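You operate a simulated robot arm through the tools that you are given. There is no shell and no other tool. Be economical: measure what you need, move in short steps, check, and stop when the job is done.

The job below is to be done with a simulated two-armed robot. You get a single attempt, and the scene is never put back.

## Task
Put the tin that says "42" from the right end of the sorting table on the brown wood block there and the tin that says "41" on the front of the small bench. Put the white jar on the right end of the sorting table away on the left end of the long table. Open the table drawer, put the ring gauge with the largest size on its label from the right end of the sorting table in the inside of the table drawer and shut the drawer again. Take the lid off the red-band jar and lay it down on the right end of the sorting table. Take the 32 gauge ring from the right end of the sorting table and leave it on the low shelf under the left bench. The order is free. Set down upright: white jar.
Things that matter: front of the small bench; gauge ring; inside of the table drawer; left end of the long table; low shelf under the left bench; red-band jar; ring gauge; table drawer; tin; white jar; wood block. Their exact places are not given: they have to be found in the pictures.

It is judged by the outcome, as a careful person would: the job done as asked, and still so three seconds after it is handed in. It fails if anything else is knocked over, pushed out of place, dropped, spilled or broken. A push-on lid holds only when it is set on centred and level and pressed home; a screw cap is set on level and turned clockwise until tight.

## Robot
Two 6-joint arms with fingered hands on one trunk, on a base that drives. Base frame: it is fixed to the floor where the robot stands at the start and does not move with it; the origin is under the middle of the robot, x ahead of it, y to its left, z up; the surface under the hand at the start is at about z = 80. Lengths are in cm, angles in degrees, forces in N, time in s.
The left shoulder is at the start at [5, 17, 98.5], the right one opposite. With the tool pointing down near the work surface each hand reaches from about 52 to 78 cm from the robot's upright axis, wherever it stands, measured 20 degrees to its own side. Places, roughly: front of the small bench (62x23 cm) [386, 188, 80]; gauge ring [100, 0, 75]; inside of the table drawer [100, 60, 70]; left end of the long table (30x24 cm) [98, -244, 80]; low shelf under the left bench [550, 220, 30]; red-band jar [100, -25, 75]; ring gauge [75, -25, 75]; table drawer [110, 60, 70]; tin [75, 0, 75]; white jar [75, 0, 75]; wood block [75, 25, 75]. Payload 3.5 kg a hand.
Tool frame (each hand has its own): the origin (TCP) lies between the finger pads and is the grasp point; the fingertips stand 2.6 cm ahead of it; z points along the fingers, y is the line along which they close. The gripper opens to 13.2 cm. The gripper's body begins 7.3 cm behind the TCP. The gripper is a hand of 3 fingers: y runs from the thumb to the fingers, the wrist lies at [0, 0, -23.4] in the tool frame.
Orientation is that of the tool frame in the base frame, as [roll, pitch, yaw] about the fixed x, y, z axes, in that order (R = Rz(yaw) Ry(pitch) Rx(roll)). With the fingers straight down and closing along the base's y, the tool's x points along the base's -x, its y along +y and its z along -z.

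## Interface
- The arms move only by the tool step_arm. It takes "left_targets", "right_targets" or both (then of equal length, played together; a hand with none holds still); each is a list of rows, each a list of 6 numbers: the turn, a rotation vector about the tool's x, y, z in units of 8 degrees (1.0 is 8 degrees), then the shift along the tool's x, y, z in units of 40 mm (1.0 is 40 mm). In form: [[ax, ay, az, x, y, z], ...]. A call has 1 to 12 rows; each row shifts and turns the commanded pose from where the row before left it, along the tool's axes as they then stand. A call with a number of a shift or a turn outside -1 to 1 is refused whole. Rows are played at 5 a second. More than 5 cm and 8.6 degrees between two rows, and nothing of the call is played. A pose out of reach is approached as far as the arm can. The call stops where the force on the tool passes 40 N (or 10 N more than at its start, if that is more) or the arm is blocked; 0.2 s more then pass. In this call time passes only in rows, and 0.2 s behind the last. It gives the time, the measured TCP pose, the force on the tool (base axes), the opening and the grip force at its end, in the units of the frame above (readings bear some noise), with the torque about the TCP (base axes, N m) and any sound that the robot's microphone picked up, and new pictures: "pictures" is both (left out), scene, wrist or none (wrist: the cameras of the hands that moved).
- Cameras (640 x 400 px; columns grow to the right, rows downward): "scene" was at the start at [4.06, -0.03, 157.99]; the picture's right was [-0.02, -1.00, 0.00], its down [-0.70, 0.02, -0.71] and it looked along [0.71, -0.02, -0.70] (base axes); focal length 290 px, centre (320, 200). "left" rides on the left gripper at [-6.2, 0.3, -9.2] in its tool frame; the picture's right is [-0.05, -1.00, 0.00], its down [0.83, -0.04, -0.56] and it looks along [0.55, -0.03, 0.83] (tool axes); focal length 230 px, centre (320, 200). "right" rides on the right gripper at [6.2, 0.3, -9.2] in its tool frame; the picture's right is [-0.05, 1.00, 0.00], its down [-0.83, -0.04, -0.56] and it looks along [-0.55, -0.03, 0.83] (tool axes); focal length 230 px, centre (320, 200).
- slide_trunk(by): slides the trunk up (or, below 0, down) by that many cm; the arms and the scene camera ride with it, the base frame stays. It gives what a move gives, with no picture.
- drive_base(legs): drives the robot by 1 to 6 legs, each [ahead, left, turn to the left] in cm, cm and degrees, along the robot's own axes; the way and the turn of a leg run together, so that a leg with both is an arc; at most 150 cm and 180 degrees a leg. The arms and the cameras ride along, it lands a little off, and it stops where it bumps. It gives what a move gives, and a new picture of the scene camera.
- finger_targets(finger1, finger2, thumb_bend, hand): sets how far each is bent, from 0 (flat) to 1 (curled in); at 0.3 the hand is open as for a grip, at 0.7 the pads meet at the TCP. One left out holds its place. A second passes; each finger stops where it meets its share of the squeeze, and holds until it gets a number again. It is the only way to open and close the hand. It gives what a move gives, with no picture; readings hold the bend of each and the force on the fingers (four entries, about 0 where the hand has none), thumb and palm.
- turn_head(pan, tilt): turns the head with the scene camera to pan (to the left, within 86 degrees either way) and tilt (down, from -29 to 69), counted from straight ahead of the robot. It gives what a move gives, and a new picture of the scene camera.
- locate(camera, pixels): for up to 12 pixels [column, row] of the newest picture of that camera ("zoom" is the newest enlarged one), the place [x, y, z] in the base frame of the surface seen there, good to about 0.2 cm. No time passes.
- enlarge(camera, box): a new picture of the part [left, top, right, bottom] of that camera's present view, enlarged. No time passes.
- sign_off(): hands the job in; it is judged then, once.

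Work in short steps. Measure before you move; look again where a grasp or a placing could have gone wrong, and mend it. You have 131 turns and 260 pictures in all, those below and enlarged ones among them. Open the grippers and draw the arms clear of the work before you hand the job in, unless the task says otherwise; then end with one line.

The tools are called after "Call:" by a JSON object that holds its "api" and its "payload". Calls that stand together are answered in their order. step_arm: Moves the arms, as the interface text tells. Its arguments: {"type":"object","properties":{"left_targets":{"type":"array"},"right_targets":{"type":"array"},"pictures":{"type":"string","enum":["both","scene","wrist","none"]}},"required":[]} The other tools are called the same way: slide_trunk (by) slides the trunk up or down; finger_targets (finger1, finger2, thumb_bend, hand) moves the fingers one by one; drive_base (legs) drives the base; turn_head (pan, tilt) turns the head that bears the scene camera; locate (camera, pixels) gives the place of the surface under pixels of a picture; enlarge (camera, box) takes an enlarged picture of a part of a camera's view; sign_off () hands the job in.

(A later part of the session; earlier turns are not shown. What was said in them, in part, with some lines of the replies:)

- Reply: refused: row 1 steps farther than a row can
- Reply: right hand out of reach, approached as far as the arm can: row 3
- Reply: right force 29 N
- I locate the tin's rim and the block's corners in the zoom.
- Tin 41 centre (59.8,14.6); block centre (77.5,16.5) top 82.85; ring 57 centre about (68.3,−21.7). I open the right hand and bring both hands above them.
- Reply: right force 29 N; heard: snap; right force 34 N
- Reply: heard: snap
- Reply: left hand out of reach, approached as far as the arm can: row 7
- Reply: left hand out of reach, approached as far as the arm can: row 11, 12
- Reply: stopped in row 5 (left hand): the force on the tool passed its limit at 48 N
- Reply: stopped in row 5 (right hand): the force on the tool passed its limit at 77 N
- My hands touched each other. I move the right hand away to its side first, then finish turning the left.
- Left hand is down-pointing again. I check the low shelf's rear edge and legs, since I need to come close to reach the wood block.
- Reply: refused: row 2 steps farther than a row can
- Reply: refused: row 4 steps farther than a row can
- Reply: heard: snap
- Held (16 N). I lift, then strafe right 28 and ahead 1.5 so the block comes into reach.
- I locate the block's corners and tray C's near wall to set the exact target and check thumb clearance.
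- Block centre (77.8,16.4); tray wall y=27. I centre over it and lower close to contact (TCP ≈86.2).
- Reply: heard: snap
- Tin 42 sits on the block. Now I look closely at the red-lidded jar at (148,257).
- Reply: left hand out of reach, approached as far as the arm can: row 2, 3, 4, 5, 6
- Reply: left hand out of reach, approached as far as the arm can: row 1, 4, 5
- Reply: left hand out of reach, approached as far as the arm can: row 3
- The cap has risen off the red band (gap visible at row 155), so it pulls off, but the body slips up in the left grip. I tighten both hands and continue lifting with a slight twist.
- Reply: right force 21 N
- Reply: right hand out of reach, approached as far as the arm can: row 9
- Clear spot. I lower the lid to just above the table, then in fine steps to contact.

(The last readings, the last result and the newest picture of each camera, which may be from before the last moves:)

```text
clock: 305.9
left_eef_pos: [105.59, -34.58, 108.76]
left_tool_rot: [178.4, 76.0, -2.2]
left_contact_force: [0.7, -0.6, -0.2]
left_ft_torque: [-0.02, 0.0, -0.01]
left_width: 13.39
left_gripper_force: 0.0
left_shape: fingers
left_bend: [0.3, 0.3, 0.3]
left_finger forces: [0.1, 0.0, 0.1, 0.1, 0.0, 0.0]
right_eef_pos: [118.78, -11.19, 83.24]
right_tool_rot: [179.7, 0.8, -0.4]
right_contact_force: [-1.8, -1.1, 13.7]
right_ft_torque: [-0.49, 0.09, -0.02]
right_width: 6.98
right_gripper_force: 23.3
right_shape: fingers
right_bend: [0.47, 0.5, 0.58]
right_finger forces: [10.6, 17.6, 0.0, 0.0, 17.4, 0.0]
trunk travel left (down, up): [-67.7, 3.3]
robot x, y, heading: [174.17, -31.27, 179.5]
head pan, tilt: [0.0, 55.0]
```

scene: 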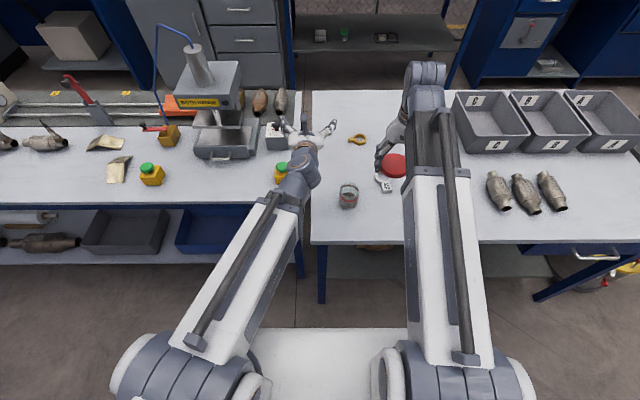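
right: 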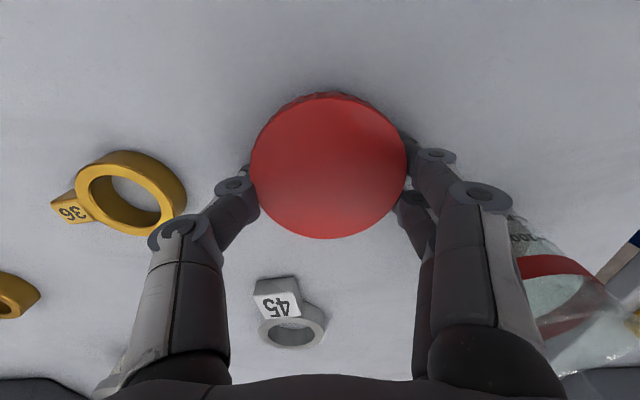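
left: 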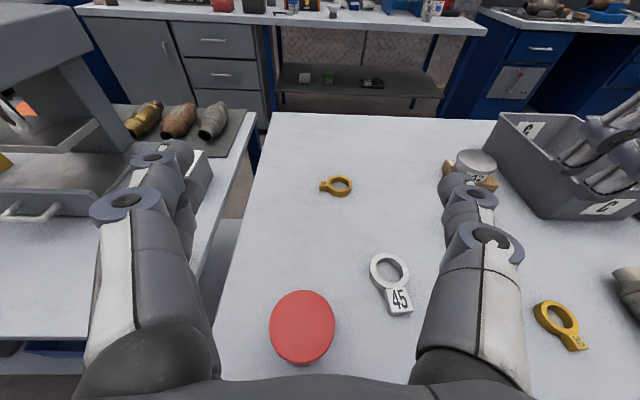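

Contact. I open the right hand and raise it.

Call:
{"api": "finger_targets", "payload": {"hand": "right", "finger1": 0.42, "finger2": 0.42, "thumb_bend": 0.46}}

Call:
{"api": "step_arm", "payload": {"right_targets": [[0, 0, 0, 0, 0, -0.5], [0, 0, 0, 0, 0, -1], [0, 0, 0, 0, 0, -1], [0, 0, 0, 0, 0, -1], [0, 0, 0, 0, 0, -1], [0, 0, 0, 0, 0, -1], [0, 0, 0, 0, 0, -0.8]], "pictures": "none"}}

Call:
{"api": "drive_base", "payload": {"legs": [[0, -33, 0]]}}

Call:
{"api": "enlarge", "payload": {"camera": "scene", "box": [180, 90, 420, 240]}}

```text
clock: 306.9
left_eef_pos: [105.74, -34.63, 108.86]
left_tool_rot: [178.7, 76.1, -2.0]
left_contact_force: [-0.1, 0.5, 0.1]
left_ft_torque: [0.01, 0.03, 0.0]
left_width: 13.42
left_gripper_force: 0.0
left_shape: fingers
left_bend: [0.3, 0.3, 0.3]
left_finger forces: [0.0, 0.0, 0.0, 0.0, 0.0, 0.0]
right_eef_pos: [118.72, -11.39, 83.32]
right_tool_rot: [179.9, 0.9, -0.4]
right_contact_force: [-7.7, -7.5, 36.0]
right_ft_torque: [1.41, 0.06, 0.35]
right_width: 7.97
right_gripper_force: 18.2
right_shape: fingers
right_bend: [0.42, 0.42, 0.5]
right_finger forces: [0.1, 0.1, 0.0, 0.1, 36.5, 0.0]
trunk travel left (down, up): [-67.7, 3.3]
robot x, y, heading: [173.76, -31.71, 179.7]
head pan, tilt: [0.0, 55.0]
```

```text
clock: 308.5
left_eef_pos: [105.69, -34.54, 108.75]
left_tool_rot: [178.3, 76.0, -2.4]
left_contact_force: [-0.3, 0.3, 0.9]
left_ft_torque: [-0.01, 0.0, -0.01]
left_width: 13.4
left_gripper_force: 0.0
left_shape: fingers
left_bend: [0.3, 0.3, 0.3]
left_finger forces: [0.1, 0.1, 0.0, 0.0, 0.1, 0.0]
right_eef_pos: [119.11, -11.18, 108.22]
right_tool_rot: [179.6, 0.6, -0.5]
right_contact_force: [0.0, -0.9, 0.2]
right_ft_torque: [-0.03, 0.0, -0.01]
right_width: 8.76
right_gripper_force: 0.1
right_shape: fingers
right_bend: [0.42, 0.42, 0.46]
right_finger forces: [0.0, 0.0, 0.1, 0.0, 0.0, 0.0]
trunk travel left (down, up): [-67.7, 3.3]
robot x, y, heading: [173.85, -31.3, 179.6]
head pan, tilt: [0.0, 55.0]
```

```text
clock: 310.7
left_eef_pos: [105.74, -0.71, 108.58]
left_tool_rot: [178.3, 76.0, -2.3]
left_contact_force: [0.5, 0.5, -0.2]
left_ft_torque: [0.02, 0.0, 0.02]
left_width: 13.42
left_gripper_force: 0.1
left_shape: fingers
left_bend: [0.3, 0.3, 0.3]
left_finger forces: [0.1, 0.1, 0.0, 0.0, 0.0, 0.0]
right_eef_pos: [119.25, 22.57, 108.22]
right_tool_rot: [179.7, 0.6, -0.4]
right_contact_force: [0.1, 0.3, 0.7]
right_ft_torque: [-0.03, -0.01, -0.03]
right_width: 8.72
right_gripper_force: 0.0
right_shape: fingers
right_bend: [0.42, 0.42, 0.46]
right_finger forces: [0.0, 0.0, 0.0, 0.1, 0.0, 0.0]
trunk travel left (down, up): [-67.7, 3.3]
robot x, y, heading: [174.14, 2.52, 179.7]
head pan, tilt: [0.0, 55.0]
```

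scene: 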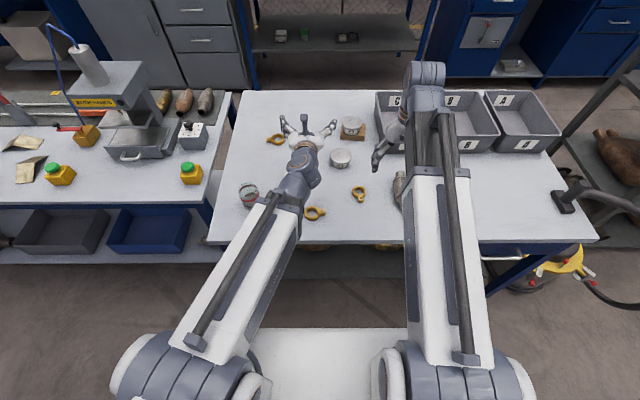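

```text
2.67 times, centred on (300, 165) of scene
```

zoom: 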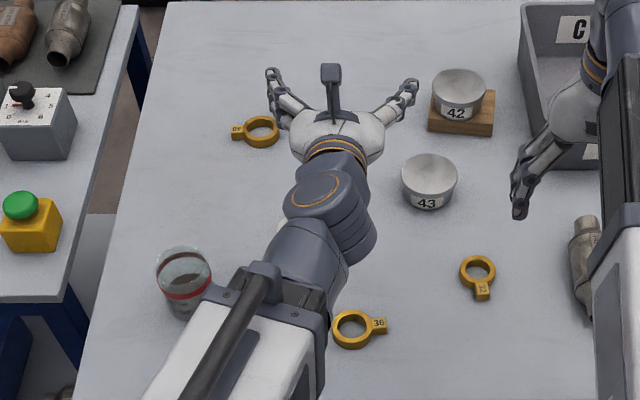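

Ring 32 is at zoom (478,270) with its tag toward me. I locate it, and the nearby converter.

Call:
{"api": "locate", "payload": {"camera": "zoom", "pixels": [[464, 270], [492, 270], [478, 259], [478, 284], [483, 295], [478, 271], [575, 260], [575, 290]]}}

Call:
{"api": "finger_targets", "payload": {"hand": "right", "finger1": 0.4, "finger2": 0.4, "thumb_bend": 0.4}}

```text
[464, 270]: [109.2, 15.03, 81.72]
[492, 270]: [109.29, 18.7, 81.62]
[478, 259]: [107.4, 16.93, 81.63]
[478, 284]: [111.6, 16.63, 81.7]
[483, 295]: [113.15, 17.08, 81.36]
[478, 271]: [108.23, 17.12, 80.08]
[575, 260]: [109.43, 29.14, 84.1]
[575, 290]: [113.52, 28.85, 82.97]
```

```text
clock: 311.7
left_eef_pos: [105.83, -0.88, 108.74]
left_tool_rot: [178.5, 76.0, -2.2]
left_contact_force: [1.1, 0.5, 0.1]
left_ft_torque: [0.01, -0.01, 0.04]
left_width: 13.42
left_gripper_force: 0.0
left_shape: fingers
left_bend: [0.3, 0.3, 0.3]
left_finger forces: [0.0, 0.1, 0.0, 0.0, 0.0, 0.0]
right_eef_pos: [119.32, 22.54, 108.25]
right_tool_rot: [179.8, 0.6, -0.4]
right_contact_force: [0.5, 0.2, 0.3]
right_ft_torque: [-0.03, -0.03, 0.0]
right_width: 10.1
right_gripper_force: 0.0
right_shape: fingers
right_bend: [0.4, 0.4, 0.4]
right_finger forces: [0.0, 0.0, 0.0, 0.1, 0.0, 0.1]
trunk travel left (down, up): [-67.7, 3.3]
robot x, y, heading: [174.17, 1.77, 180.0]
head pan, tilt: [0.0, 55.0]
```

Ring 32 centre (109.3,16.8), Ø≈4.4. I bring the right hand down onto it.

Call:
{"api": "step_arm", "payload": {"right_targets": [[0, 0, 0, 0, 0, 1], [0, 0, 0, 0, 0, 1], [0, 0, 0, 0, 0, 1], [0, 0, 0, -0.83, 0.47, 0], [0, 0, 0, -0.83, 0.47, 0], [0, 0, 0, -0.83, 0.47, 0], [0, 0, 0, 0, 0, 0.8], [0, 0, 0, 0, 0, 0.8]], "pictures": "wrist"}}

Call:
{"api": "locate", "payload": {"camera": "right", "pixels": [[320, 130], [320, 160], [290, 145], [350, 145], [320, 100]]}}

```text
clock: 313.5
left_eef_pos: [105.83, -0.81, 108.68]
left_tool_rot: [178.4, 76.0, -2.2]
left_contact_force: [-0.6, -1.2, -0.3]
left_ft_torque: [-0.01, 0.02, 0.02]
left_width: 13.42
left_gripper_force: 0.1
left_shape: fingers
left_bend: [0.3, 0.3, 0.3]
left_finger forces: [0.0, 0.1, 0.0, 0.0, 0.0, 0.1]
right_eef_pos: [108.99, 16.98, 90.04]
right_tool_rot: [179.7, 0.6, -0.4]
right_contact_force: [0.0, -1.4, 0.3]
right_ft_torque: [0.01, 0.03, -0.04]
right_width: 10.09
right_gripper_force: 0.0
right_shape: fingers
right_bend: [0.4, 0.4, 0.4]
right_finger forces: [0.0, 0.0, 0.1, 0.0, 0.0, 0.1]
trunk travel left (down, up): [-67.7, 3.3]
robot x, y, heading: [174.08, 2.46, 179.8]
head pan, tilt: [0.0, 55.0]
```

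right: 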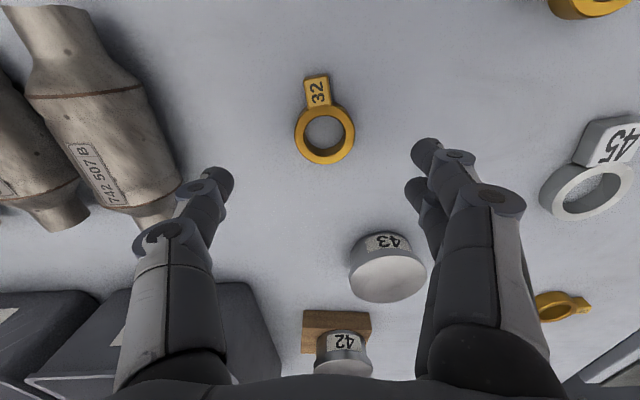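

```text
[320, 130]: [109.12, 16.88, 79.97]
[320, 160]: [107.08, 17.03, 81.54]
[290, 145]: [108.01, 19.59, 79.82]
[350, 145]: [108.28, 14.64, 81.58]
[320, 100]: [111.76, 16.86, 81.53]
```

Centred. I lower to 82.9, close, and lift.

Call:
{"api": "step_arm", "payload": {"right_targets": [[0, 0, 0, 0.05, 0.05, 0.9], [0, 0, 0, 0, 0, 0.87]], "pictures": "none"}}

Call:
{"api": "finger_targets", "payload": {"hand": "right", "finger1": 0.7, "finger2": 0.7, "thumb_bend": 0.7}}

Call:
{"api": "step_arm", "payload": {"right_targets": [[0, 0, 0, 0, 0, -0.6], [0, 0, 0, 0, 0, -1], [0, 0, 0, 0, 0, -1]], "pictures": "wrist"}}

```text
clock: 314.1
left_eef_pos: [105.92, -0.82, 108.79]
left_tool_rot: [178.5, 76.1, -2.2]
left_contact_force: [0.1, 0.4, -0.3]
left_ft_torque: [0.01, 0.03, 0.0]
left_width: 13.4
left_gripper_force: 0.1
left_shape: fingers
left_bend: [0.3, 0.3, 0.3]
left_finger forces: [0.0, 0.0, 0.0, 0.0, 0.0, 0.0]
right_eef_pos: [109.25, 16.8, 83.02]
right_tool_rot: [179.7, 0.7, -0.4]
right_contact_force: [0.2, -0.3, 6.8]
right_ft_torque: [0.12, -0.07, -0.05]
right_width: 10.17
right_gripper_force: 2.9
right_shape: fingers
right_bend: [0.4, 0.4, 0.4]
right_finger forces: [2.0, 0.2, 0.0, 0.0, 4.2, 0.1]
trunk travel left (down, up): [-67.7, 3.3]
robot x, y, heading: [174.26, 2.17, 179.8]
head pan, tilt: [0.0, 55.0]
```

```text
clock: 315.1
left_eef_pos: [106.0, -0.73, 108.81]
left_tool_rot: [178.5, 76.1, -2.1]
left_contact_force: [0.4, -0.3, 0.3]
left_ft_torque: [0.01, -0.02, 0.01]
left_width: 13.43
left_gripper_force: 0.0
left_shape: fingers
left_bend: [0.3, 0.3, 0.3]
left_finger forces: [0.0, 0.0, 0.0, 0.0, 0.0, 0.2]
right_eef_pos: [109.18, 16.83, 83.17]
right_tool_rot: [179.7, 0.9, -0.4]
right_contact_force: [-5.5, 1.3, 29.7]
right_ft_torque: [0.26, 0.07, -0.05]
right_width: 4.56
right_gripper_force: 30.9
right_shape: fingers
right_bend: [0.62, 0.6, 0.62]
right_finger forces: [14.4, 15.3, 0.0, 0.1, 31.1, 0.1]
trunk travel left (down, up): [-67.7, 3.3]
robot x, y, heading: [173.86, 2.44, 179.8]
head pan, tilt: [0.0, 55.0]
```

```text
clock: 315.9
left_eef_pos: [105.85, -0.82, 108.73]
left_tool_rot: [178.4, 76.2, -2.1]
left_contact_force: [1.1, 0.2, -0.4]
left_ft_torque: [0.02, 0.0, -0.01]
left_width: 13.43
left_gripper_force: 0.0
left_shape: fingers
left_bend: [0.3, 0.3, 0.3]
left_finger forces: [0.0, 0.0, 0.0, 0.1, 0.0, 0.0]
right_eef_pos: [109.3, 16.85, 93.42]
right_tool_rot: [179.7, 0.6, -0.4]
right_contact_force: [0.1, 0.3, -1.0]
right_ft_torque: [-0.03, -0.01, 0.0]
right_width: 4.49
right_gripper_force: 16.6
right_shape: fingers
right_bend: [0.62, 0.6, 0.62]
right_finger forces: [7.9, 9.1, 0.0, 0.0, 16.0, 0.0]
trunk travel left (down, up): [-67.7, 3.3]
robot x, y, heading: [174.18, 2.41, 179.9]
head pan, tilt: [0.0, 55.0]
```

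right: 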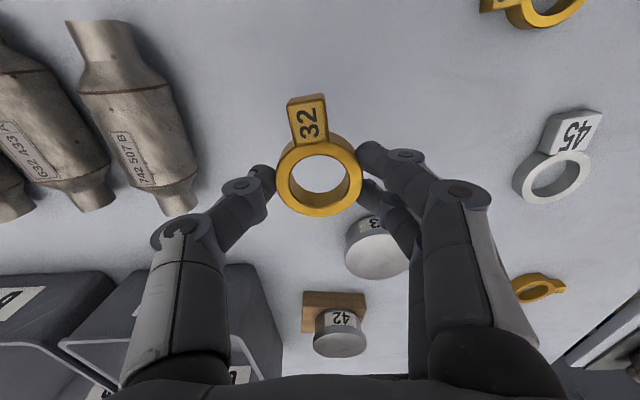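

Ring 32 held. I raise it, back into the aisle, turn round and drive toward the left bench, first to x≈405.

Call:
{"api": "step_arm", "payload": {"right_targets": [[0, 0, 0, 0, 0, -1], [0, 0, 0, 0, 0, -1], [0, 0, 0, 0, 0, -1], [0, 0, 0, 0, 0, -0.7]], "pictures": "none"}}

Call:
{"api": "drive_base", "payload": {"legs": [[-12, -43, 0]]}}

Call:
{"api": "enlarge", "payload": {"camera": "scene", "box": [40, 60, 400, 260]}}

Call:
{"api": "drive_base", "payload": {"legs": [[0, 0, 180], [148, 0, 0], [70, 0, 0]]}}

Call:
{"api": "turn_head", "payload": {"pan": 25, "tilt": 30}}

```text
clock: 316.9
left_eef_pos: [105.88, -0.96, 108.68]
left_tool_rot: [178.5, 76.0, -2.2]
left_contact_force: [-0.5, -0.4, -0.7]
left_ft_torque: [0.0, 0.02, 0.0]
left_width: 13.41
left_gripper_force: 0.0
left_shape: fingers
left_bend: [0.3, 0.3, 0.3]
left_finger forces: [0.0, 0.0, 0.0, 0.0, 0.0, 0.1]
right_eef_pos: [109.6, 16.81, 108.11]
right_tool_rot: [179.8, 0.5, -0.4]
right_contact_force: [0.7, -0.3, -1.7]
right_ft_torque: [0.0, -0.02, 0.0]
right_width: 4.48
right_gripper_force: 16.1
right_shape: fingers
right_bend: [0.62, 0.6, 0.62]
right_finger forces: [7.7, 9.2, 0.1, 0.1, 15.9, 0.0]
trunk travel left (down, up): [-67.7, 3.3]
robot x, y, heading: [174.01, 2.36, 179.8]
head pan, tilt: [0.0, 55.0]
```

```text
clock: 319.6
left_eef_pos: [118.05, 42.69, 108.81]
left_tool_rot: [178.2, 76.0, -2.9]
left_contact_force: [-0.6, -0.2, -0.1]
left_ft_torque: [0.0, -0.01, 0.01]
left_width: 13.41
left_gripper_force: 0.1
left_shape: fingers
left_bend: [0.3, 0.3, 0.3]
left_finger forces: [0.0, 0.1, 0.0, 0.0, 0.1, 0.1]
right_eef_pos: [122.02, 60.39, 108.02]
right_tool_rot: [179.6, 0.6, -1.2]
right_contact_force: [-0.2, 0.5, -1.0]
right_ft_torque: [0.01, 0.04, -0.03]
right_width: 4.49
right_gripper_force: 16.6
right_shape: fingers
right_bend: [0.62, 0.6, 0.62]
right_finger forces: [7.9, 9.1, 0.0, 0.0, 16.0, 0.1]
trunk travel left (down, up): [-67.7, 3.3]
robot x, y, heading: [186.75, 45.1, 178.9]
head pan, tilt: [0.0, 55.0]
```

scene: 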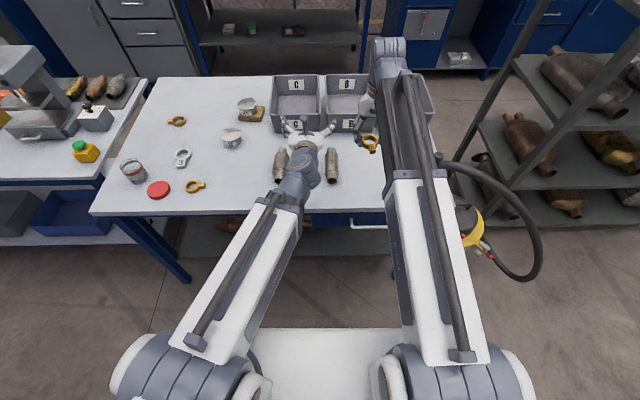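

```text
1.78 times, centred on (220, 160) of scene
```

zoom: 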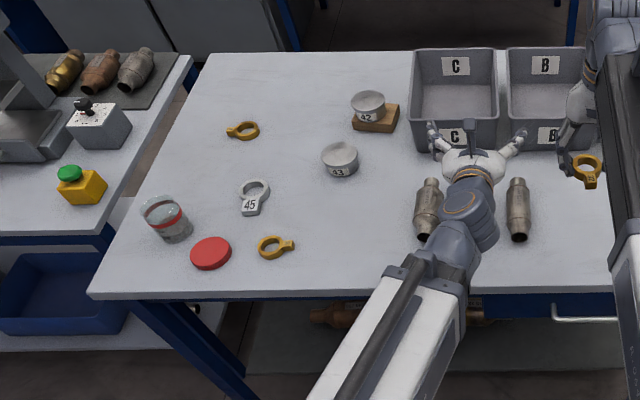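

```text
clock: 337.5
left_eef_pos: [467.33, 51.17, 108.67]
left_tool_rot: [178.4, 76.1, 178.9]
left_contact_force: [0.4, 0.8, 0.0]
left_ft_torque: [0.0, -0.04, -0.01]
left_width: 13.39
left_gripper_force: 0.1
left_shape: fingers
left_bend: [0.3, 0.3, 0.3]
left_finger forces: [0.0, 0.1, 0.0, 0.0, 0.1, 0.0]
right_eef_pos: [463.83, 33.49, 107.98]
right_tool_rot: [179.8, 0.7, -179.3]
right_contact_force: [0.1, 0.0, -0.8]
right_ft_torque: [-0.01, 0.02, -0.03]
right_width: 4.41
right_gripper_force: 16.3
right_shape: fingers
right_bend: [0.62, 0.6, 0.62]
right_finger forces: [7.1, 9.4, 0.1, 0.1, 15.5, 0.0]
trunk travel left (down, up): [-67.7, 3.3]
robot x, y, heading: [398.99, 46.78, 1.0]
head pan, tilt: [0.0, 55.0]
```

scene: 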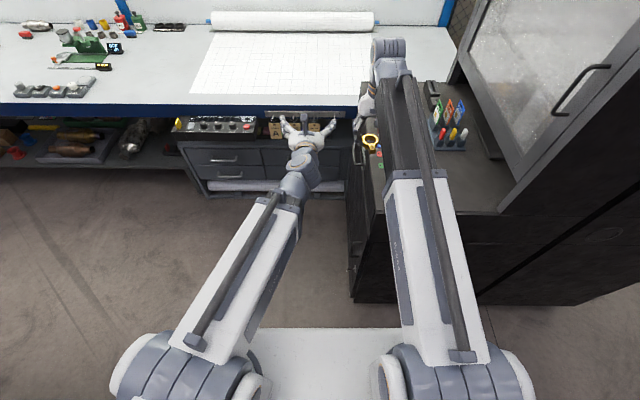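

```text
clock: 338.4
left_eef_pos: [467.26, 51.16, 108.66]
left_tool_rot: [178.4, 76.0, 178.9]
left_contact_force: [0.5, 1.0, -0.2]
left_ft_torque: [0.0, -0.01, 0.0]
left_width: 13.44
left_gripper_force: 0.0
left_shape: fingers
left_bend: [0.3, 0.3, 0.3]
left_finger forces: [0.1, 0.0, 0.0, 0.0, 0.0, 0.0]
right_eef_pos: [463.91, 33.57, 108.19]
right_tool_rot: [179.8, 0.6, -179.3]
right_contact_force: [-0.4, 0.0, -1.9]
right_ft_torque: [-0.02, 0.02, 0.05]
right_width: 4.42
right_gripper_force: 16.0
right_shape: fingers
right_bend: [0.62, 0.6, 0.62]
right_finger forces: [6.9, 9.3, 0.0, 0.0, 15.5, 0.0]
trunk travel left (down, up): [-67.7, 3.3]
robot x, y, heading: [399.05, 46.43, 0.9]
head pan, tilt: [25.0, 30.0]
```

scene: 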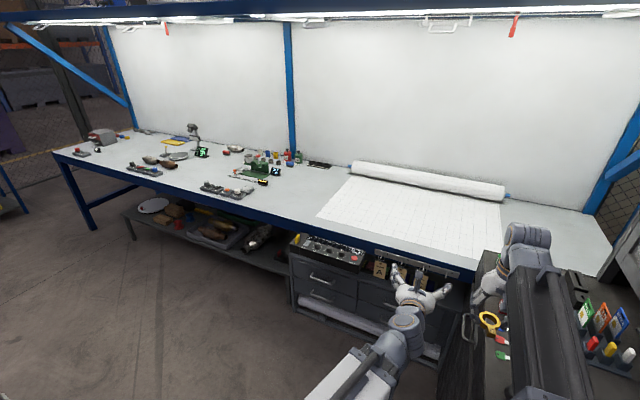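

The lid lies flat by the open jar. The low shelf is visible at (140–290, 195–265); I measure it and bench edges.

Call:
{"api": "locate", "payload": {"camera": "scene", "pixels": [[128, 212], [200, 243], [285, 272], [155, 215], [270, 255], [215, 232], [258, 240], [185, 232], [290, 262], [240, 213], [140, 195], [228, 248]]}}

Call:
{"api": "enlarge", "payload": {"camera": "scene", "box": [110, 170, 310, 290]}}

Call:
{"api": "drive_base", "payload": {"legs": [[0, 16, -1], [36, 30, 0]]}}

```text
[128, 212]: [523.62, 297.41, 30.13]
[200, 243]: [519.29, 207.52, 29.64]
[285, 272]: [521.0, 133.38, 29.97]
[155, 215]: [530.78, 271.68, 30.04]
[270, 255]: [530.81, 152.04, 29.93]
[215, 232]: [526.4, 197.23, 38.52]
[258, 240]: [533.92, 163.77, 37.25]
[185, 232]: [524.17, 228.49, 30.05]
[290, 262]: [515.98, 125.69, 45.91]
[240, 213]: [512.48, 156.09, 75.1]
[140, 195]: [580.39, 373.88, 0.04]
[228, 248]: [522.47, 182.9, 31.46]
```

```text
3.20 times, centred on (210, 230) of scene
```

zoom: 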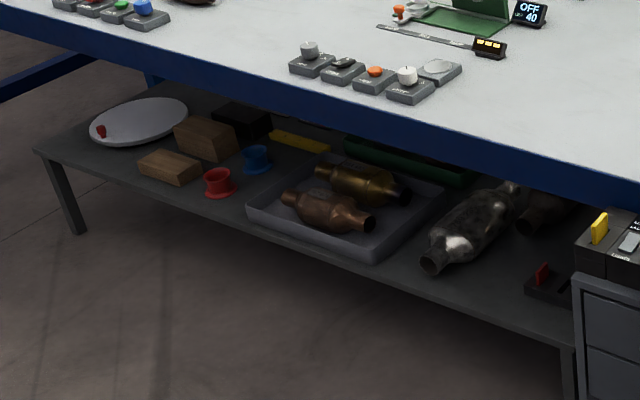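

```text
clock: 342.2
left_eef_pos: [502.79, 96.58, 108.62]
left_tool_rot: [178.6, 76.0, 178.3]
left_contact_force: [0.2, -0.4, 0.2]
left_ft_torque: [0.01, -0.01, 0.01]
left_width: 13.41
left_gripper_force: 0.1
left_shape: fingers
left_bend: [0.3, 0.3, 0.3]
left_finger forces: [0.0, 0.0, 0.1, 0.1, 0.1, 0.1]
right_eef_pos: [499.19, 78.82, 107.97]
right_tool_rot: [179.6, 0.6, 180.0]
right_contact_force: [-0.2, -0.7, -1.2]
right_ft_torque: [0.02, 0.0, 0.0]
right_width: 4.38
right_gripper_force: 15.9
right_shape: fingers
right_bend: [0.62, 0.6, 0.62]
right_finger forces: [7.1, 9.4, 0.0, 0.1, 15.6, 0.0]
trunk travel left (down, up): [-67.7, 3.3]
robot x, y, heading: [434.62, 92.93, 0.1]
head pan, tilt: [25.0, 30.0]
```

scene: 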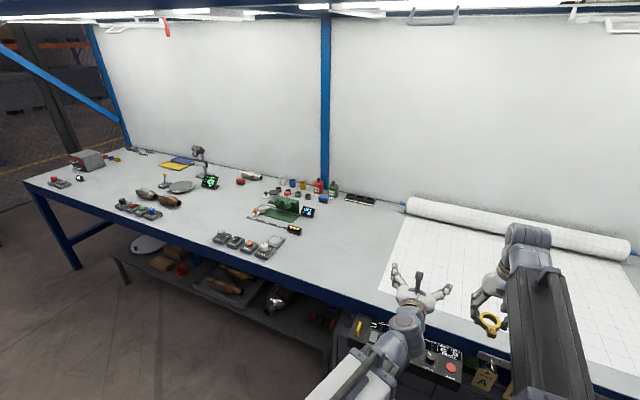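

The shelf surface is z=30, front edge x≈519, under the bench edge at x≈512; there's a free patch around (526,157). I tuck the left hand (pointing down, pulled back), strafe to y≈171 and view.

Call:
{"api": "step_arm", "payload": {"left_targets": [[0, 0.94, 0, 0, 0, 0], [0, 0.94, 0, 0, 0, 0], [0, 0.94, 0, 0, 0, 0], [0, 0.94, 0, 0, 0, 0], [0, 0.94, 0, 0, 0, 0], [0, 0.94, 0, 0, 0, 0], [0, 0.94, 0, 0, 0, 0], [0, 0.94, 0, 0, 0, 0], [0, 0.94, 0, 0, 0, 0], [0, 0.94, 0, 0, 0, 0], [0, 0, 0, 0.8, 0.8, 0], [0, 0, 0, 0.8, 0.8, 0]], "pictures": "none"}}

Call:
{"api": "step_arm", "payload": {"left_targets": [[0, 0, 0, 0.8, 0.8, 0], [0, 0, 0, 0.8, 0.8, 0]], "pictures": "none"}}

Call:
{"api": "drive_base", "payload": {"legs": [[0, 78, 0]]}}

Call:
{"api": "slide_trunk", "payload": {"by": -50}}

Call:
{"api": "turn_head", "payload": {"pan": -8, "tilt": 32}}

```text
clock: 344.8
left_eef_pos: [496.4, 103.07, 108.93]
left_tool_rot: [179.6, 0.8, 179.7]
left_contact_force: [-0.4, 0.2, -0.2]
left_ft_torque: [0.06, -0.01, 0.0]
left_width: 13.43
left_gripper_force: 0.0
left_shape: fingers
left_bend: [0.3, 0.3, 0.3]
left_finger forces: [0.1, 0.0, 0.0, 0.0, 0.1, 0.0]
right_eef_pos: [499.04, 78.79, 108.12]
right_tool_rot: [179.7, 0.5, 179.9]
right_contact_force: [-0.3, 0.0, -0.3]
right_ft_torque: [-0.01, -0.01, -0.02]
right_width: 4.41
right_gripper_force: 15.9
right_shape: fingers
right_bend: [0.62, 0.6, 0.62]
right_finger forces: [7.1, 9.4, 0.1, 0.0, 15.6, 0.1]
trunk travel left (down, up): [-67.7, 3.3]
robot x, y, heading: [434.22, 92.87, 0.1]
head pan, tilt: [25.0, 30.0]
```

```text
clock: 345.4
left_eef_pos: [489.99, 109.36, 108.62]
left_tool_rot: [179.5, 0.9, 179.6]
left_contact_force: [0.5, -0.2, 0.0]
left_ft_torque: [0.01, 0.02, 0.0]
left_width: 13.38
left_gripper_force: 0.1
left_shape: fingers
left_bend: [0.3, 0.3, 0.3]
left_finger forces: [0.0, 0.0, 0.0, 0.1, 0.0, 0.0]
right_eef_pos: [499.07, 78.8, 108.12]
right_tool_rot: [179.7, 0.5, 180.0]
right_contact_force: [-0.2, 0.6, -0.6]
right_ft_torque: [-0.03, 0.0, 0.02]
right_width: 4.41
right_gripper_force: 16.6
right_shape: fingers
right_bend: [0.62, 0.6, 0.62]
right_finger forces: [7.1, 9.5, 0.0, 0.1, 15.6, 0.0]
trunk travel left (down, up): [-67.7, 3.3]
robot x, y, heading: [434.28, 92.63, 0.2]
head pan, tilt: [25.0, 30.0]
```

```text
clock: 349.6
left_eef_pos: [489.45, 188.86, 108.71]
left_tool_rot: [179.6, 0.9, 180.0]
left_contact_force: [1.1, 0.2, 0.0]
left_ft_torque: [-0.01, 0.03, 0.02]
left_width: 13.39
left_gripper_force: 0.1
left_shape: fingers
left_bend: [0.3, 0.3, 0.3]
left_finger forces: [0.0, 0.0, 0.0, 0.0, 0.0, 0.0]
right_eef_pos: [498.6, 158.2, 108.12]
right_tool_rot: [179.8, 0.5, -179.7]
right_contact_force: [0.0, -0.3, -0.5]
right_ft_torque: [0.0, 0.01, 0.0]
right_width: 4.41
right_gripper_force: 16.2
right_shape: fingers
right_bend: [0.62, 0.59, 0.62]
right_finger forces: [7.2, 9.4, 0.1, 0.0, 15.5, 0.1]
trunk travel left (down, up): [-67.7, 3.3]
robot x, y, heading: [433.89, 172.03, 0.5]
head pan, tilt: [25.0, 30.0]
```

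scene: 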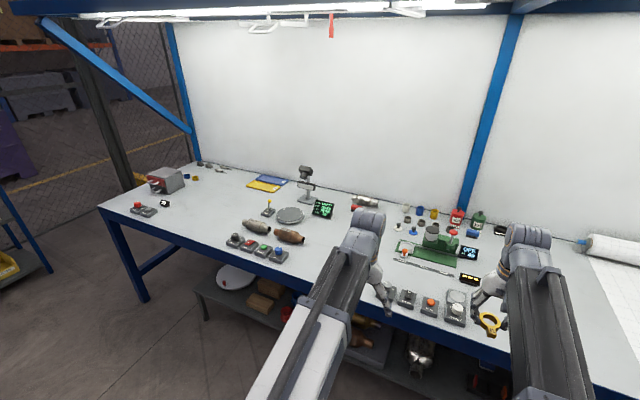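

```text
refused: -50 is not a number from -40 to 40
```

```text
clock: 350.6
left_eef_pos: [489.39, 188.84, 108.56]
left_tool_rot: [179.7, 0.8, -180.0]
left_contact_force: [0.0, 0.1, 0.1]
left_ft_torque: [-0.02, -0.01, 0.03]
left_width: 13.42
left_gripper_force: 0.1
left_shape: fingers
left_bend: [0.3, 0.3, 0.3]
left_finger forces: [0.0, 0.0, 0.1, 0.0, 0.0, 0.0]
right_eef_pos: [498.56, 158.22, 108.1]
right_tool_rot: [179.7, 0.6, -179.6]
right_contact_force: [-0.3, -0.1, -1.7]
right_ft_torque: [0.01, -0.04, -0.02]
right_width: 4.41
right_gripper_force: 15.8
right_shape: fingers
right_bend: [0.62, 0.6, 0.62]
right_finger forces: [7.1, 9.4, 0.1, 0.0, 15.6, 0.0]
trunk travel left (down, up): [-67.7, 3.3]
robot x, y, heading: [434.26, 171.96, 0.7]
head pan, tilt: [-8.0, 32.0]
```

scene: 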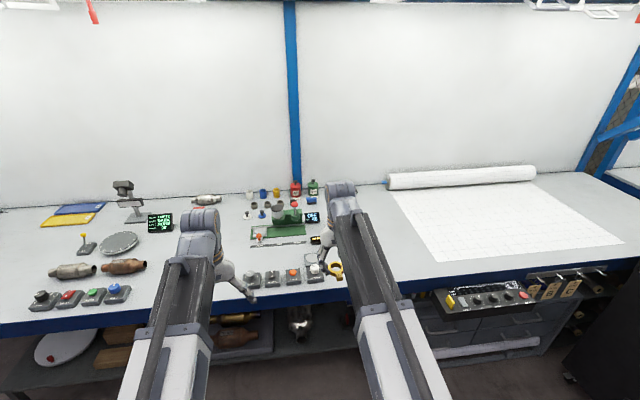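

Slide is limited to 40 a call; I lower in two parts (hands are at x≤503, clear of the bench edge at 512), then look with the right wrist camera.

Call:
{"api": "slide_trunk", "payload": {"by": -28}}

Call:
{"api": "slide_trunk", "payload": {"by": -28}}

Call:
{"api": "step_arm", "payload": {"right_targets": [[0, -0.94, 0, 0, 0, 0], [0, -0.94, 0, 0, 0, 0], [0, -0.94, 0, 0, 0, 0], [0, -0.94, 0, 0, 0, 0]], "pictures": "both"}}

```text
clock: 353.5
left_eef_pos: [489.51, 188.78, 80.58]
left_tool_rot: [179.6, 0.9, -179.9]
left_contact_force: [0.1, -0.1, 0.2]
left_ft_torque: [0.0, 0.02, 0.02]
left_width: 13.42
left_gripper_force: 0.1
left_shape: fingers
left_bend: [0.3, 0.3, 0.3]
left_finger forces: [0.0, 0.0, 0.1, 0.1, 0.0, 0.0]
right_eef_pos: [498.54, 158.32, 80.08]
right_tool_rot: [179.6, 0.6, -179.6]
right_contact_force: [-0.3, 0.4, -1.5]
right_ft_torque: [0.01, -0.01, 0.02]
right_width: 4.41
right_gripper_force: 15.7
right_shape: fingers
right_bend: [0.62, 0.6, 0.62]
right_finger forces: [7.1, 9.4, 0.1, 0.0, 15.5, 0.0]
trunk travel left (down, up): [-39.7, 31.3]
robot x, y, heading: [433.91, 172.07, 0.2]
head pan, tilt: [-8.0, 32.0]
```

```text
clock: 356.3
left_eef_pos: [489.51, 188.81, 52.68]
left_tool_rot: [179.5, 0.8, -180.0]
left_contact_force: [0.2, -0.1, 0.2]
left_ft_torque: [0.0, 0.01, 0.02]
left_width: 13.42
left_gripper_force: 0.0
left_shape: fingers
left_bend: [0.3, 0.3, 0.3]
left_finger forces: [0.0, 0.0, 0.1, 0.0, 0.1, 0.1]
right_eef_pos: [498.56, 158.22, 52.0]
right_tool_rot: [179.7, 0.5, -179.6]
right_contact_force: [0.7, 0.3, -0.1]
right_ft_torque: [-0.02, -0.01, 0.0]
right_width: 4.41
right_gripper_force: 16.1
right_shape: fingers
right_bend: [0.62, 0.6, 0.62]
right_finger forces: [7.1, 9.4, 0.0, 0.1, 15.5, 0.0]
trunk travel left (down, up): [-11.7, 59.3]
robot x, y, heading: [434.18, 171.96, 0.6]
head pan, tilt: [-8.0, 32.0]
```

```text
clock: 357.3
left_eef_pos: [489.47, 188.77, 52.66]
left_tool_rot: [179.4, 0.9, -180.0]
left_contact_force: [0.7, -0.2, 0.3]
left_ft_torque: [-0.01, 0.0, 0.02]
left_width: 13.41
left_gripper_force: 0.0
left_shape: fingers
left_bend: [0.3, 0.3, 0.3]
left_finger forces: [0.0, 0.0, 0.0, 0.0, 0.1, 0.1]
right_eef_pos: [498.64, 158.31, 52.09]
right_tool_rot: [179.6, 30.7, -179.9]
right_contact_force: [0.2, -0.1, -1.1]
right_ft_torque: [0.01, 0.0, -0.01]
right_width: 4.42
right_gripper_force: 16.2
right_shape: fingers
right_bend: [0.62, 0.59, 0.62]
right_finger forces: [7.2, 9.4, 0.0, 0.0, 15.6, 0.1]
trunk travel left (down, up): [-11.7, 59.3]
robot x, y, heading: [433.6, 172.06, 0.6]
head pan, tilt: [-8.0, 32.0]
```

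scene: 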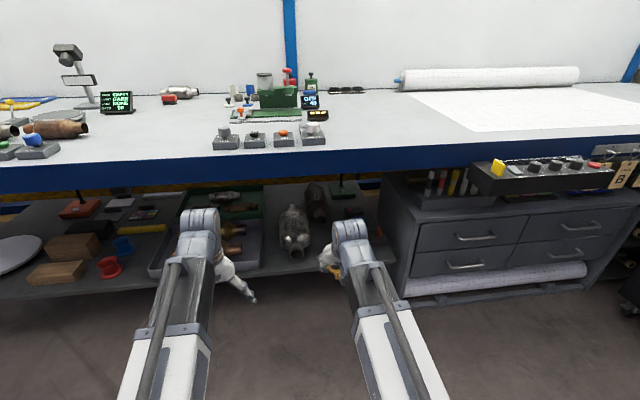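
right: 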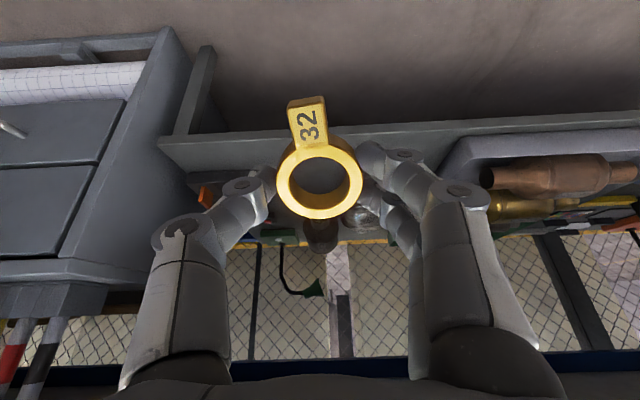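

I measure the free patch and the neighbours on the shelf.

Call:
{"api": "locate", "payload": {"camera": "scene", "pixels": [[375, 252], [380, 235], [318, 262], [296, 255], [306, 240], [355, 215], [372, 222], [318, 230]]}}

Call:
{"api": "locate", "payload": {"camera": "right", "pixels": [[230, 150], [230, 135], [250, 165], [420, 150], [370, 190], [205, 195], [400, 130], [180, 150]]}}

```text
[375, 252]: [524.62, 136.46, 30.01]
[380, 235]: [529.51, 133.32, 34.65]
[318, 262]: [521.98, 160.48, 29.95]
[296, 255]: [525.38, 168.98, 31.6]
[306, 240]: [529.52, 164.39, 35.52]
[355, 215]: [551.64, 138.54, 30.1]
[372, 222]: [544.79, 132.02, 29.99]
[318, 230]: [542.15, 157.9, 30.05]
```

```text
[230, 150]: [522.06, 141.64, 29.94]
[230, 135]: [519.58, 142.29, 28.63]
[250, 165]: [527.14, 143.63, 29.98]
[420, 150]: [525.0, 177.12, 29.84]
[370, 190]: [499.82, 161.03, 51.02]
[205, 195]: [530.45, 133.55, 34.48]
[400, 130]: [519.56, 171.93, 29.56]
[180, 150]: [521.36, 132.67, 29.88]
```

Free patch: x 520–535, y 136–161. Target ring centre (527,149). I drive ahead 13, shift right, lower, and reach in over the shelf.

Call:
{"api": "drive_base", "payload": {"legs": [[13, 0, 0]]}}

Call:
{"api": "step_arm", "payload": {"right_targets": [[0, 0, 0, 0, -0.78, 0], [0, 0, 0, 0, -0.78, 0], [0, 0, 0, 0, -0.78, 0], [0, 0, 0, 0.425, 0, 0.717], [0, 0, 0, 0.425, 0, 0.717], [0, 0, 0, 0.425, 0, 0.717], [0, 0, 0, -0.763, 0, 0.4525], [0, 0, 0, -0.763, 0, 0.4525], [0, 0, 0, -0.763, 0, 0.4525], [0, 0, 0, -0.763, 0, 0.4525]], "pictures": "both"}}

```text
clock: 358.6
left_eef_pos: [502.21, 188.79, 52.67]
left_tool_rot: [179.6, 0.7, 179.9]
left_contact_force: [-0.2, -0.1, -0.3]
left_ft_torque: [0.0, -0.03, 0.01]
left_width: 13.38
left_gripper_force: 0.1
left_shape: fingers
left_bend: [0.3, 0.3, 0.3]
left_finger forces: [0.0, 0.0, 0.0, 0.1, 0.0, 0.0]
right_eef_pos: [511.29, 158.29, 52.09]
right_tool_rot: [179.7, 30.7, -179.9]
right_contact_force: [0.0, 0.5, -0.4]
right_ft_torque: [0.02, 0.09, 0.02]
right_width: 4.39
right_gripper_force: 16.2
right_shape: fingers
right_bend: [0.62, 0.59, 0.62]
right_finger forces: [7.2, 9.4, 0.0, 0.0, 15.6, 0.1]
trunk travel left (down, up): [-11.7, 59.3]
robot x, y, heading: [446.6, 171.98, 0.4]
head pan, tilt: [-8.0, 32.0]
```

scene: 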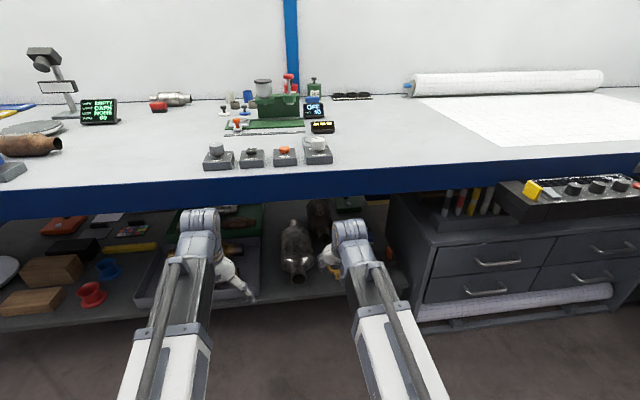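

```text
clock: 360.8
left_eef_pos: [502.34, 188.79, 52.59]
left_tool_rot: [179.7, 0.8, 179.9]
left_contact_force: [0.3, 0.3, 0.0]
left_ft_torque: [0.0, 0.03, -0.03]
left_width: 13.41
left_gripper_force: 0.0
left_shape: fingers
left_bend: [0.3, 0.3, 0.3]
left_finger forces: [0.0, 0.0, 0.0, 0.1, 0.1, 0.0]
right_eef_pos: [525.7, 148.94, 42.03]
right_tool_rot: [179.7, 30.7, -180.0]
right_contact_force: [-0.3, 0.3, -1.3]
right_ft_torque: [0.0, 0.01, 0.0]
right_width: 4.37
right_gripper_force: 16.5
right_shape: fingers
right_bend: [0.62, 0.59, 0.62]
right_finger forces: [7.4, 9.3, 0.1, 0.0, 15.6, 0.1]
trunk travel left (down, up): [-11.7, 59.3]
robot x, y, heading: [446.64, 171.87, 0.6]
head pan, tilt: [-8.0, 32.0]
```

scene: 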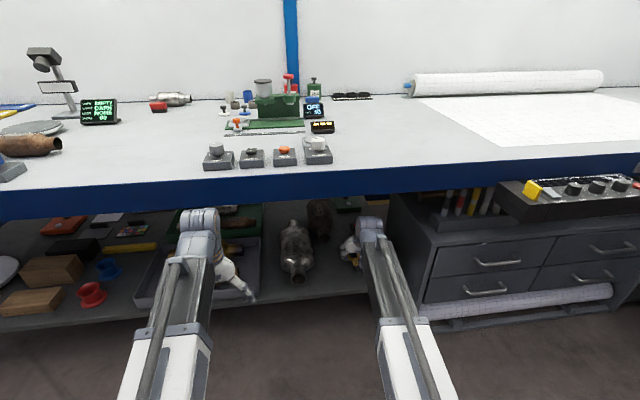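
right: 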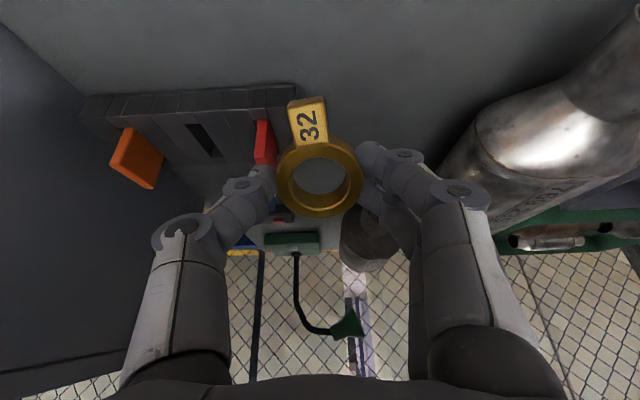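

There is a black rack with red/orange pieces near the thumb; I measure it versus my spot.

Call:
{"api": "locate", "payload": {"camera": "right", "pixels": [[200, 100], [285, 95], [265, 140], [295, 120], [340, 60], [420, 100], [470, 130], [240, 60], [135, 155]]}}

```text
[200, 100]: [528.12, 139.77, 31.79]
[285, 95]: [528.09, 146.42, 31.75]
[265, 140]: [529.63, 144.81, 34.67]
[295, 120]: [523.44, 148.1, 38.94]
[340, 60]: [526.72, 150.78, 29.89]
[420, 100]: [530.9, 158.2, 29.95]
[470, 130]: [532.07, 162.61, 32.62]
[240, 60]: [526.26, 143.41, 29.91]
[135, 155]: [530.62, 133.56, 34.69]
```

The rack's corner is at (528,147), so I shift to ring centre ≈(525,154.5), reduce the tilt to ~23°, and lower close to the shelf.

Call:
{"api": "step_arm", "payload": {"right_targets": [[0, 0, 0, 0.16, 0.69, -0.1], [0, 0, 0, 0.16, 0.69, -0.1], [0, 1, 0, 0, 0, 0], [0, 0, 0, 0.32, 0, 0.76], [0, 0, 0, 0.32, 0, 0.74]], "pictures": "wrist"}}

Call:
{"api": "step_arm", "payload": {"right_targets": [[0, 0, 0, 0.025, 0, 0.06], [0, 0, 0, 0.025, 0, 0.06], [0, 0, 0, 0.02, 0, 0.05]], "pictures": "none"}}

```text
clock: 362.0
left_eef_pos: [502.25, 188.82, 52.69]
left_tool_rot: [179.6, 0.7, 179.9]
left_contact_force: [0.2, 0.2, 0.6]
left_ft_torque: [0.04, -0.04, 0.02]
left_width: 13.39
left_gripper_force: 0.1
left_shape: fingers
left_bend: [0.3, 0.3, 0.3]
left_finger forces: [0.2, 0.0, 0.0, 0.0, 0.0, 0.2]
right_eef_pos: [523.89, 154.43, 35.45]
right_tool_rot: [179.7, 22.7, 180.0]
right_contact_force: [1.0, -0.2, -1.2]
right_ft_torque: [0.06, 0.02, 0.03]
right_width: 4.38
right_gripper_force: 16.5
right_shape: fingers
right_bend: [0.62, 0.59, 0.62]
right_finger forces: [7.4, 9.4, 0.0, 0.0, 15.6, 0.1]
trunk travel left (down, up): [-11.7, 59.3]
robot x, y, heading: [446.83, 172.35, 0.4]
head pan, tilt: [-8.0, 32.0]
```

right: 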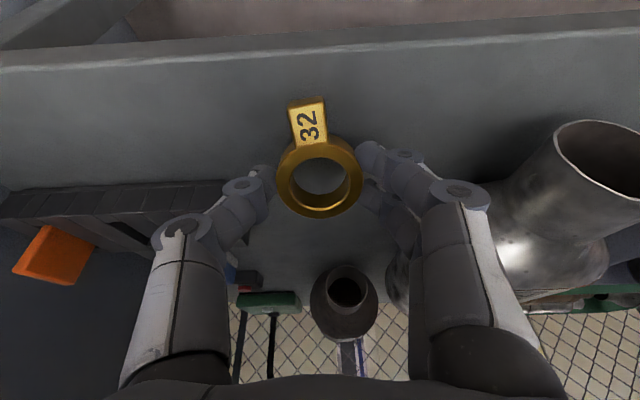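

```text
clock: 362.8
left_eef_pos: [502.3, 188.78, 52.64]
left_tool_rot: [179.6, 0.8, -180.0]
left_contact_force: [0.8, -0.4, 0.7]
left_ft_torque: [0.0, 0.0, -0.01]
left_width: 13.4
left_gripper_force: 0.0
left_shape: fingers
left_bend: [0.3, 0.3, 0.3]
left_finger forces: [0.0, 0.0, 0.1, 0.1, 0.0, 0.0]
right_eef_pos: [523.99, 154.48, 34.64]
right_tool_rot: [179.7, 22.7, -180.0]
right_contact_force: [-0.6, -0.7, -1.4]
right_ft_torque: [0.0, -0.03, -0.05]
right_width: 4.4
right_gripper_force: 16.0
right_shape: fingers
right_bend: [0.62, 0.59, 0.62]
right_finger forces: [7.4, 9.4, 0.1, 0.0, 15.6, 0.0]
trunk travel left (down, up): [-11.7, 59.3]
robot x, y, heading: [446.39, 172.32, 0.4]
head pan, tilt: [-8.0, 32.0]
```

No contact yet at TCP 34.6; I continue in small steps, expecting contact soon.

Call:
{"api": "step_arm", "payload": {"right_targets": [[0, 0.5, 0, 0.02, 0, 0.06], [0, 0, 0, 0.02, 0, 0.05], [0, 0, 0, 0.02, 0, 0.05], [0, 0, 0, 0.02, 0, 0.05], [0, 0, 0, 0.02, 0, 0.05]], "pictures": "wrist"}}

```text
clock: 364.0
left_eef_pos: [502.33, 188.83, 52.56]
left_tool_rot: [179.6, 0.9, 179.9]
left_contact_force: [-0.2, -0.1, -0.2]
left_ft_torque: [0.01, 0.0, 0.0]
left_width: 13.41
left_gripper_force: 0.0
left_shape: fingers
left_bend: [0.3, 0.3, 0.3]
left_finger forces: [0.0, 0.0, 0.0, 0.1, 0.0, 0.0]
right_eef_pos: [524.04, 154.53, 33.73]
right_tool_rot: [179.6, 18.7, -179.9]
right_contact_force: [1.8, 0.6, 2.2]
right_ft_torque: [0.04, 0.08, 0.02]
right_width: 4.35
right_gripper_force: 16.7
right_shape: fingers
right_bend: [0.63, 0.59, 0.62]
right_finger forces: [9.2, 8.5, 0.0, 0.0, 15.5, 0.0]
trunk travel left (down, up): [-11.7, 59.3]
robot x, y, heading: [446.82, 171.91, 0.3]
head pan, tilt: [-8.0, 32.0]
```

right: 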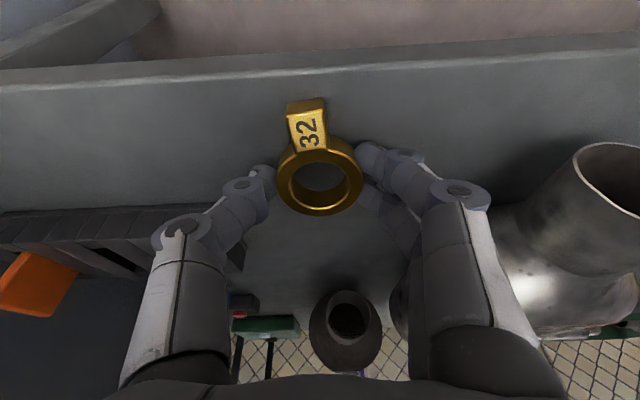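

The tag touches the shelf (force rising). I open the hand, rise slightly and draw it straight back out from under the bench.

Call:
{"api": "finger_targets", "payload": {"hand": "right", "finger1": 0.48, "finger2": 0.48, "thumb_bend": 0.5}}

Call:
{"api": "step_arm", "payload": {"right_targets": [[0, 0, 0, 0, 0, -0.5], [0, 0, 0, 0, 0, -0.4], [0, 0, 0, 0.95, 0, -0.32], [0, 0, 0, 0.95, 0, -0.32], [0, 0, 0, 0.95, 0, -0.32], [0, 0, 0, 0.95, 0, -0.32], [0, 0, 0, 0.95, 0, -0.32]], "pictures": "both"}}

Call:
{"api": "enlarge", "payload": {"camera": "scene", "box": [230, 190, 430, 320]}}

```text
clock: 365.0
left_eef_pos: [502.25, 188.73, 52.63]
left_tool_rot: [179.6, 0.8, 179.9]
left_contact_force: [-0.1, -1.0, -0.3]
left_ft_torque: [-0.01, 0.0, 0.0]
left_width: 13.43
left_gripper_force: 0.1
left_shape: fingers
left_bend: [0.3, 0.3, 0.3]
left_finger forces: [0.0, 0.0, 0.0, 0.0, 0.1, 0.0]
right_eef_pos: [524.05, 154.54, 33.68]
right_tool_rot: [179.6, 18.7, -179.8]
right_contact_force: [0.5, 0.0, -0.3]
right_ft_torque: [0.02, -0.02, 0.03]
right_width: 7.02
right_gripper_force: 0.1
right_shape: fingers
right_bend: [0.48, 0.48, 0.5]
right_finger forces: [0.1, 0.0, 0.0, 0.0, 0.0, 0.0]
trunk travel left (down, up): [-11.7, 59.3]
robot x, y, heading: [447.03, 172.27, 0.4]
head pan, tilt: [-8.0, 32.0]
```

```text
clock: 366.6
left_eef_pos: [502.26, 188.83, 52.69]
left_tool_rot: [179.6, 0.8, 179.9]
left_contact_force: [0.1, 1.1, -0.2]
left_ft_torque: [0.0, 0.01, -0.01]
left_width: 13.4
left_gripper_force: 0.1
left_shape: fingers
left_bend: [0.3, 0.3, 0.3]
left_finger forces: [0.1, 0.0, 0.0, 0.1, 0.1, 0.1]
right_eef_pos: [502.69, 154.38, 37.22]
right_tool_rot: [179.8, 18.7, -179.9]
right_contact_force: [0.5, 0.2, -0.3]
right_ft_torque: [0.01, 0.01, 0.01]
right_width: 7.07
right_gripper_force: 0.0
right_shape: fingers
right_bend: [0.48, 0.48, 0.5]
right_finger forces: [0.0, 0.0, 0.1, 0.1, 0.0, 0.0]
trunk travel left (down, up): [-11.7, 59.3]
robot x, y, heading: [446.55, 172.0, 0.7]
head pan, tilt: [-8.0, 32.0]
```

scene: 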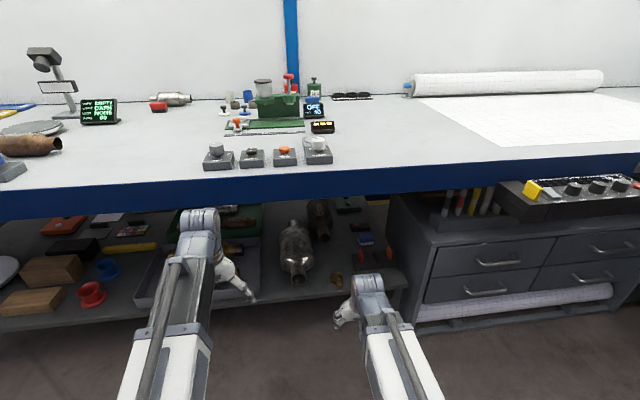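
right: 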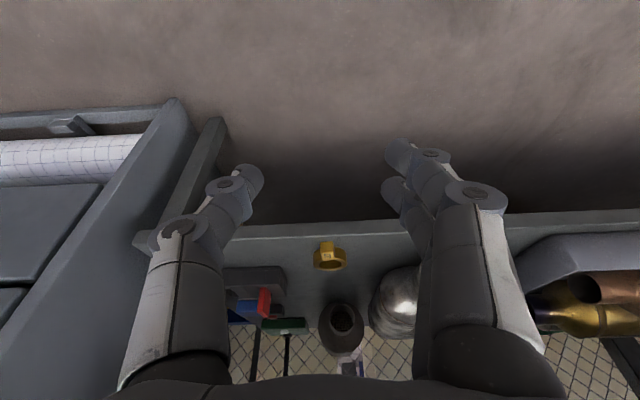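

```text
3.08 times, centred on (330, 255) of scene
```

zoom: 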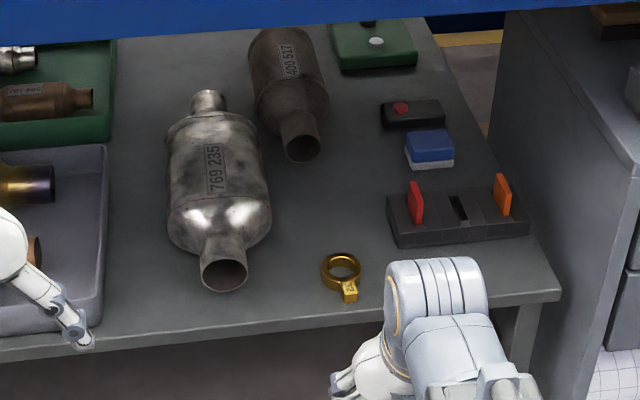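

Ring 32 lies flat on the low shelf. I open the right hand fully and back the robot off a little.

Call:
{"api": "finger_targets", "payload": {"hand": "right", "finger1": 0.3, "finger2": 0.3, "thumb_bend": 0.3}}

Call:
{"api": "drive_base", "payload": {"legs": [[-8, 0, 0]]}}

```text
clock: 367.6
left_eef_pos: [502.3, 188.81, 52.63]
left_tool_rot: [179.6, 0.8, 180.0]
left_contact_force: [0.5, 0.4, -0.1]
left_ft_torque: [0.0, -0.01, -0.03]
left_width: 13.43
left_gripper_force: 0.0
left_shape: fingers
left_bend: [0.3, 0.3, 0.3]
left_finger forces: [0.0, 0.0, 0.0, 0.0, 0.0, 0.0]
right_eef_pos: [502.68, 154.22, 37.23]
right_tool_rot: [179.6, 18.7, -179.9]
right_contact_force: [0.3, -1.2, -0.4]
right_ft_torque: [-0.01, -0.04, -0.01]
right_width: 13.39
right_gripper_force: 0.0
right_shape: fingers
right_bend: [0.3, 0.3, 0.3]
right_finger forces: [0.0, 0.1, 0.1, 0.0, 0.1, 0.0]
trunk travel left (down, up): [-11.7, 59.3]
robot x, y, heading: [446.81, 171.65, 0.5]
head pan, tilt: [-8.0, 32.0]
```

```text
clock: 368.6
left_eef_pos: [494.18, 188.85, 52.59]
left_tool_rot: [179.7, 0.9, -179.9]
left_contact_force: [-0.5, 0.0, 0.0]
left_ft_torque: [0.04, 0.01, -0.01]
left_width: 13.42
left_gripper_force: 0.0
left_shape: fingers
left_bend: [0.3, 0.3, 0.3]
left_finger forces: [0.0, 0.0, 0.1, 0.1, 0.0, 0.0]
right_eef_pos: [494.75, 154.3, 37.23]
right_tool_rot: [179.7, 18.7, -179.8]
right_contact_force: [0.4, -0.8, -0.2]
right_ft_torque: [0.0, -0.03, 0.0]
right_width: 13.41
right_gripper_force: 0.1
right_shape: fingers
right_bend: [0.3, 0.3, 0.3]
right_finger forces: [0.0, 0.0, 0.0, 0.1, 0.0, 0.0]
trunk travel left (down, up): [-11.7, 59.3]
robot x, y, heading: [438.44, 172.26, 0.5]
head pan, tilt: [-8.0, 32.0]
```

scene: 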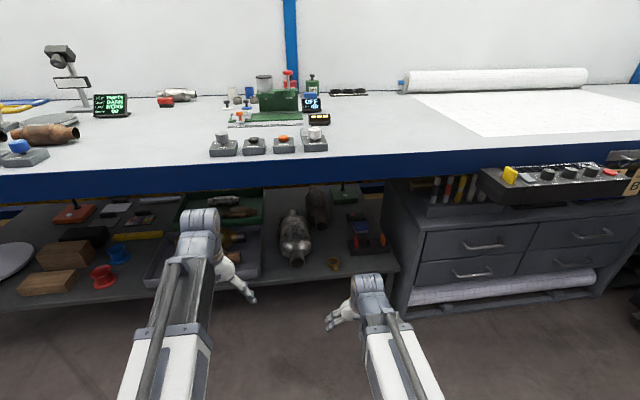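

All parts are done, the hands are open and clear; I hand the job in.

Call:
{"api": "sign_off", "payload": {}}

```text
The job is handed in.
```

The job is handed in with every part done: tin 42 is on the wood block, tin 41 on the front of the small bench, and the white jar (I took it to be the blue-capped one) stands upright on the left end of the long table. Ring 57 is in the shut drawer, the red-band jar's lid lies on the sorting table, and ring 32 is on the low shelf under the left bench.
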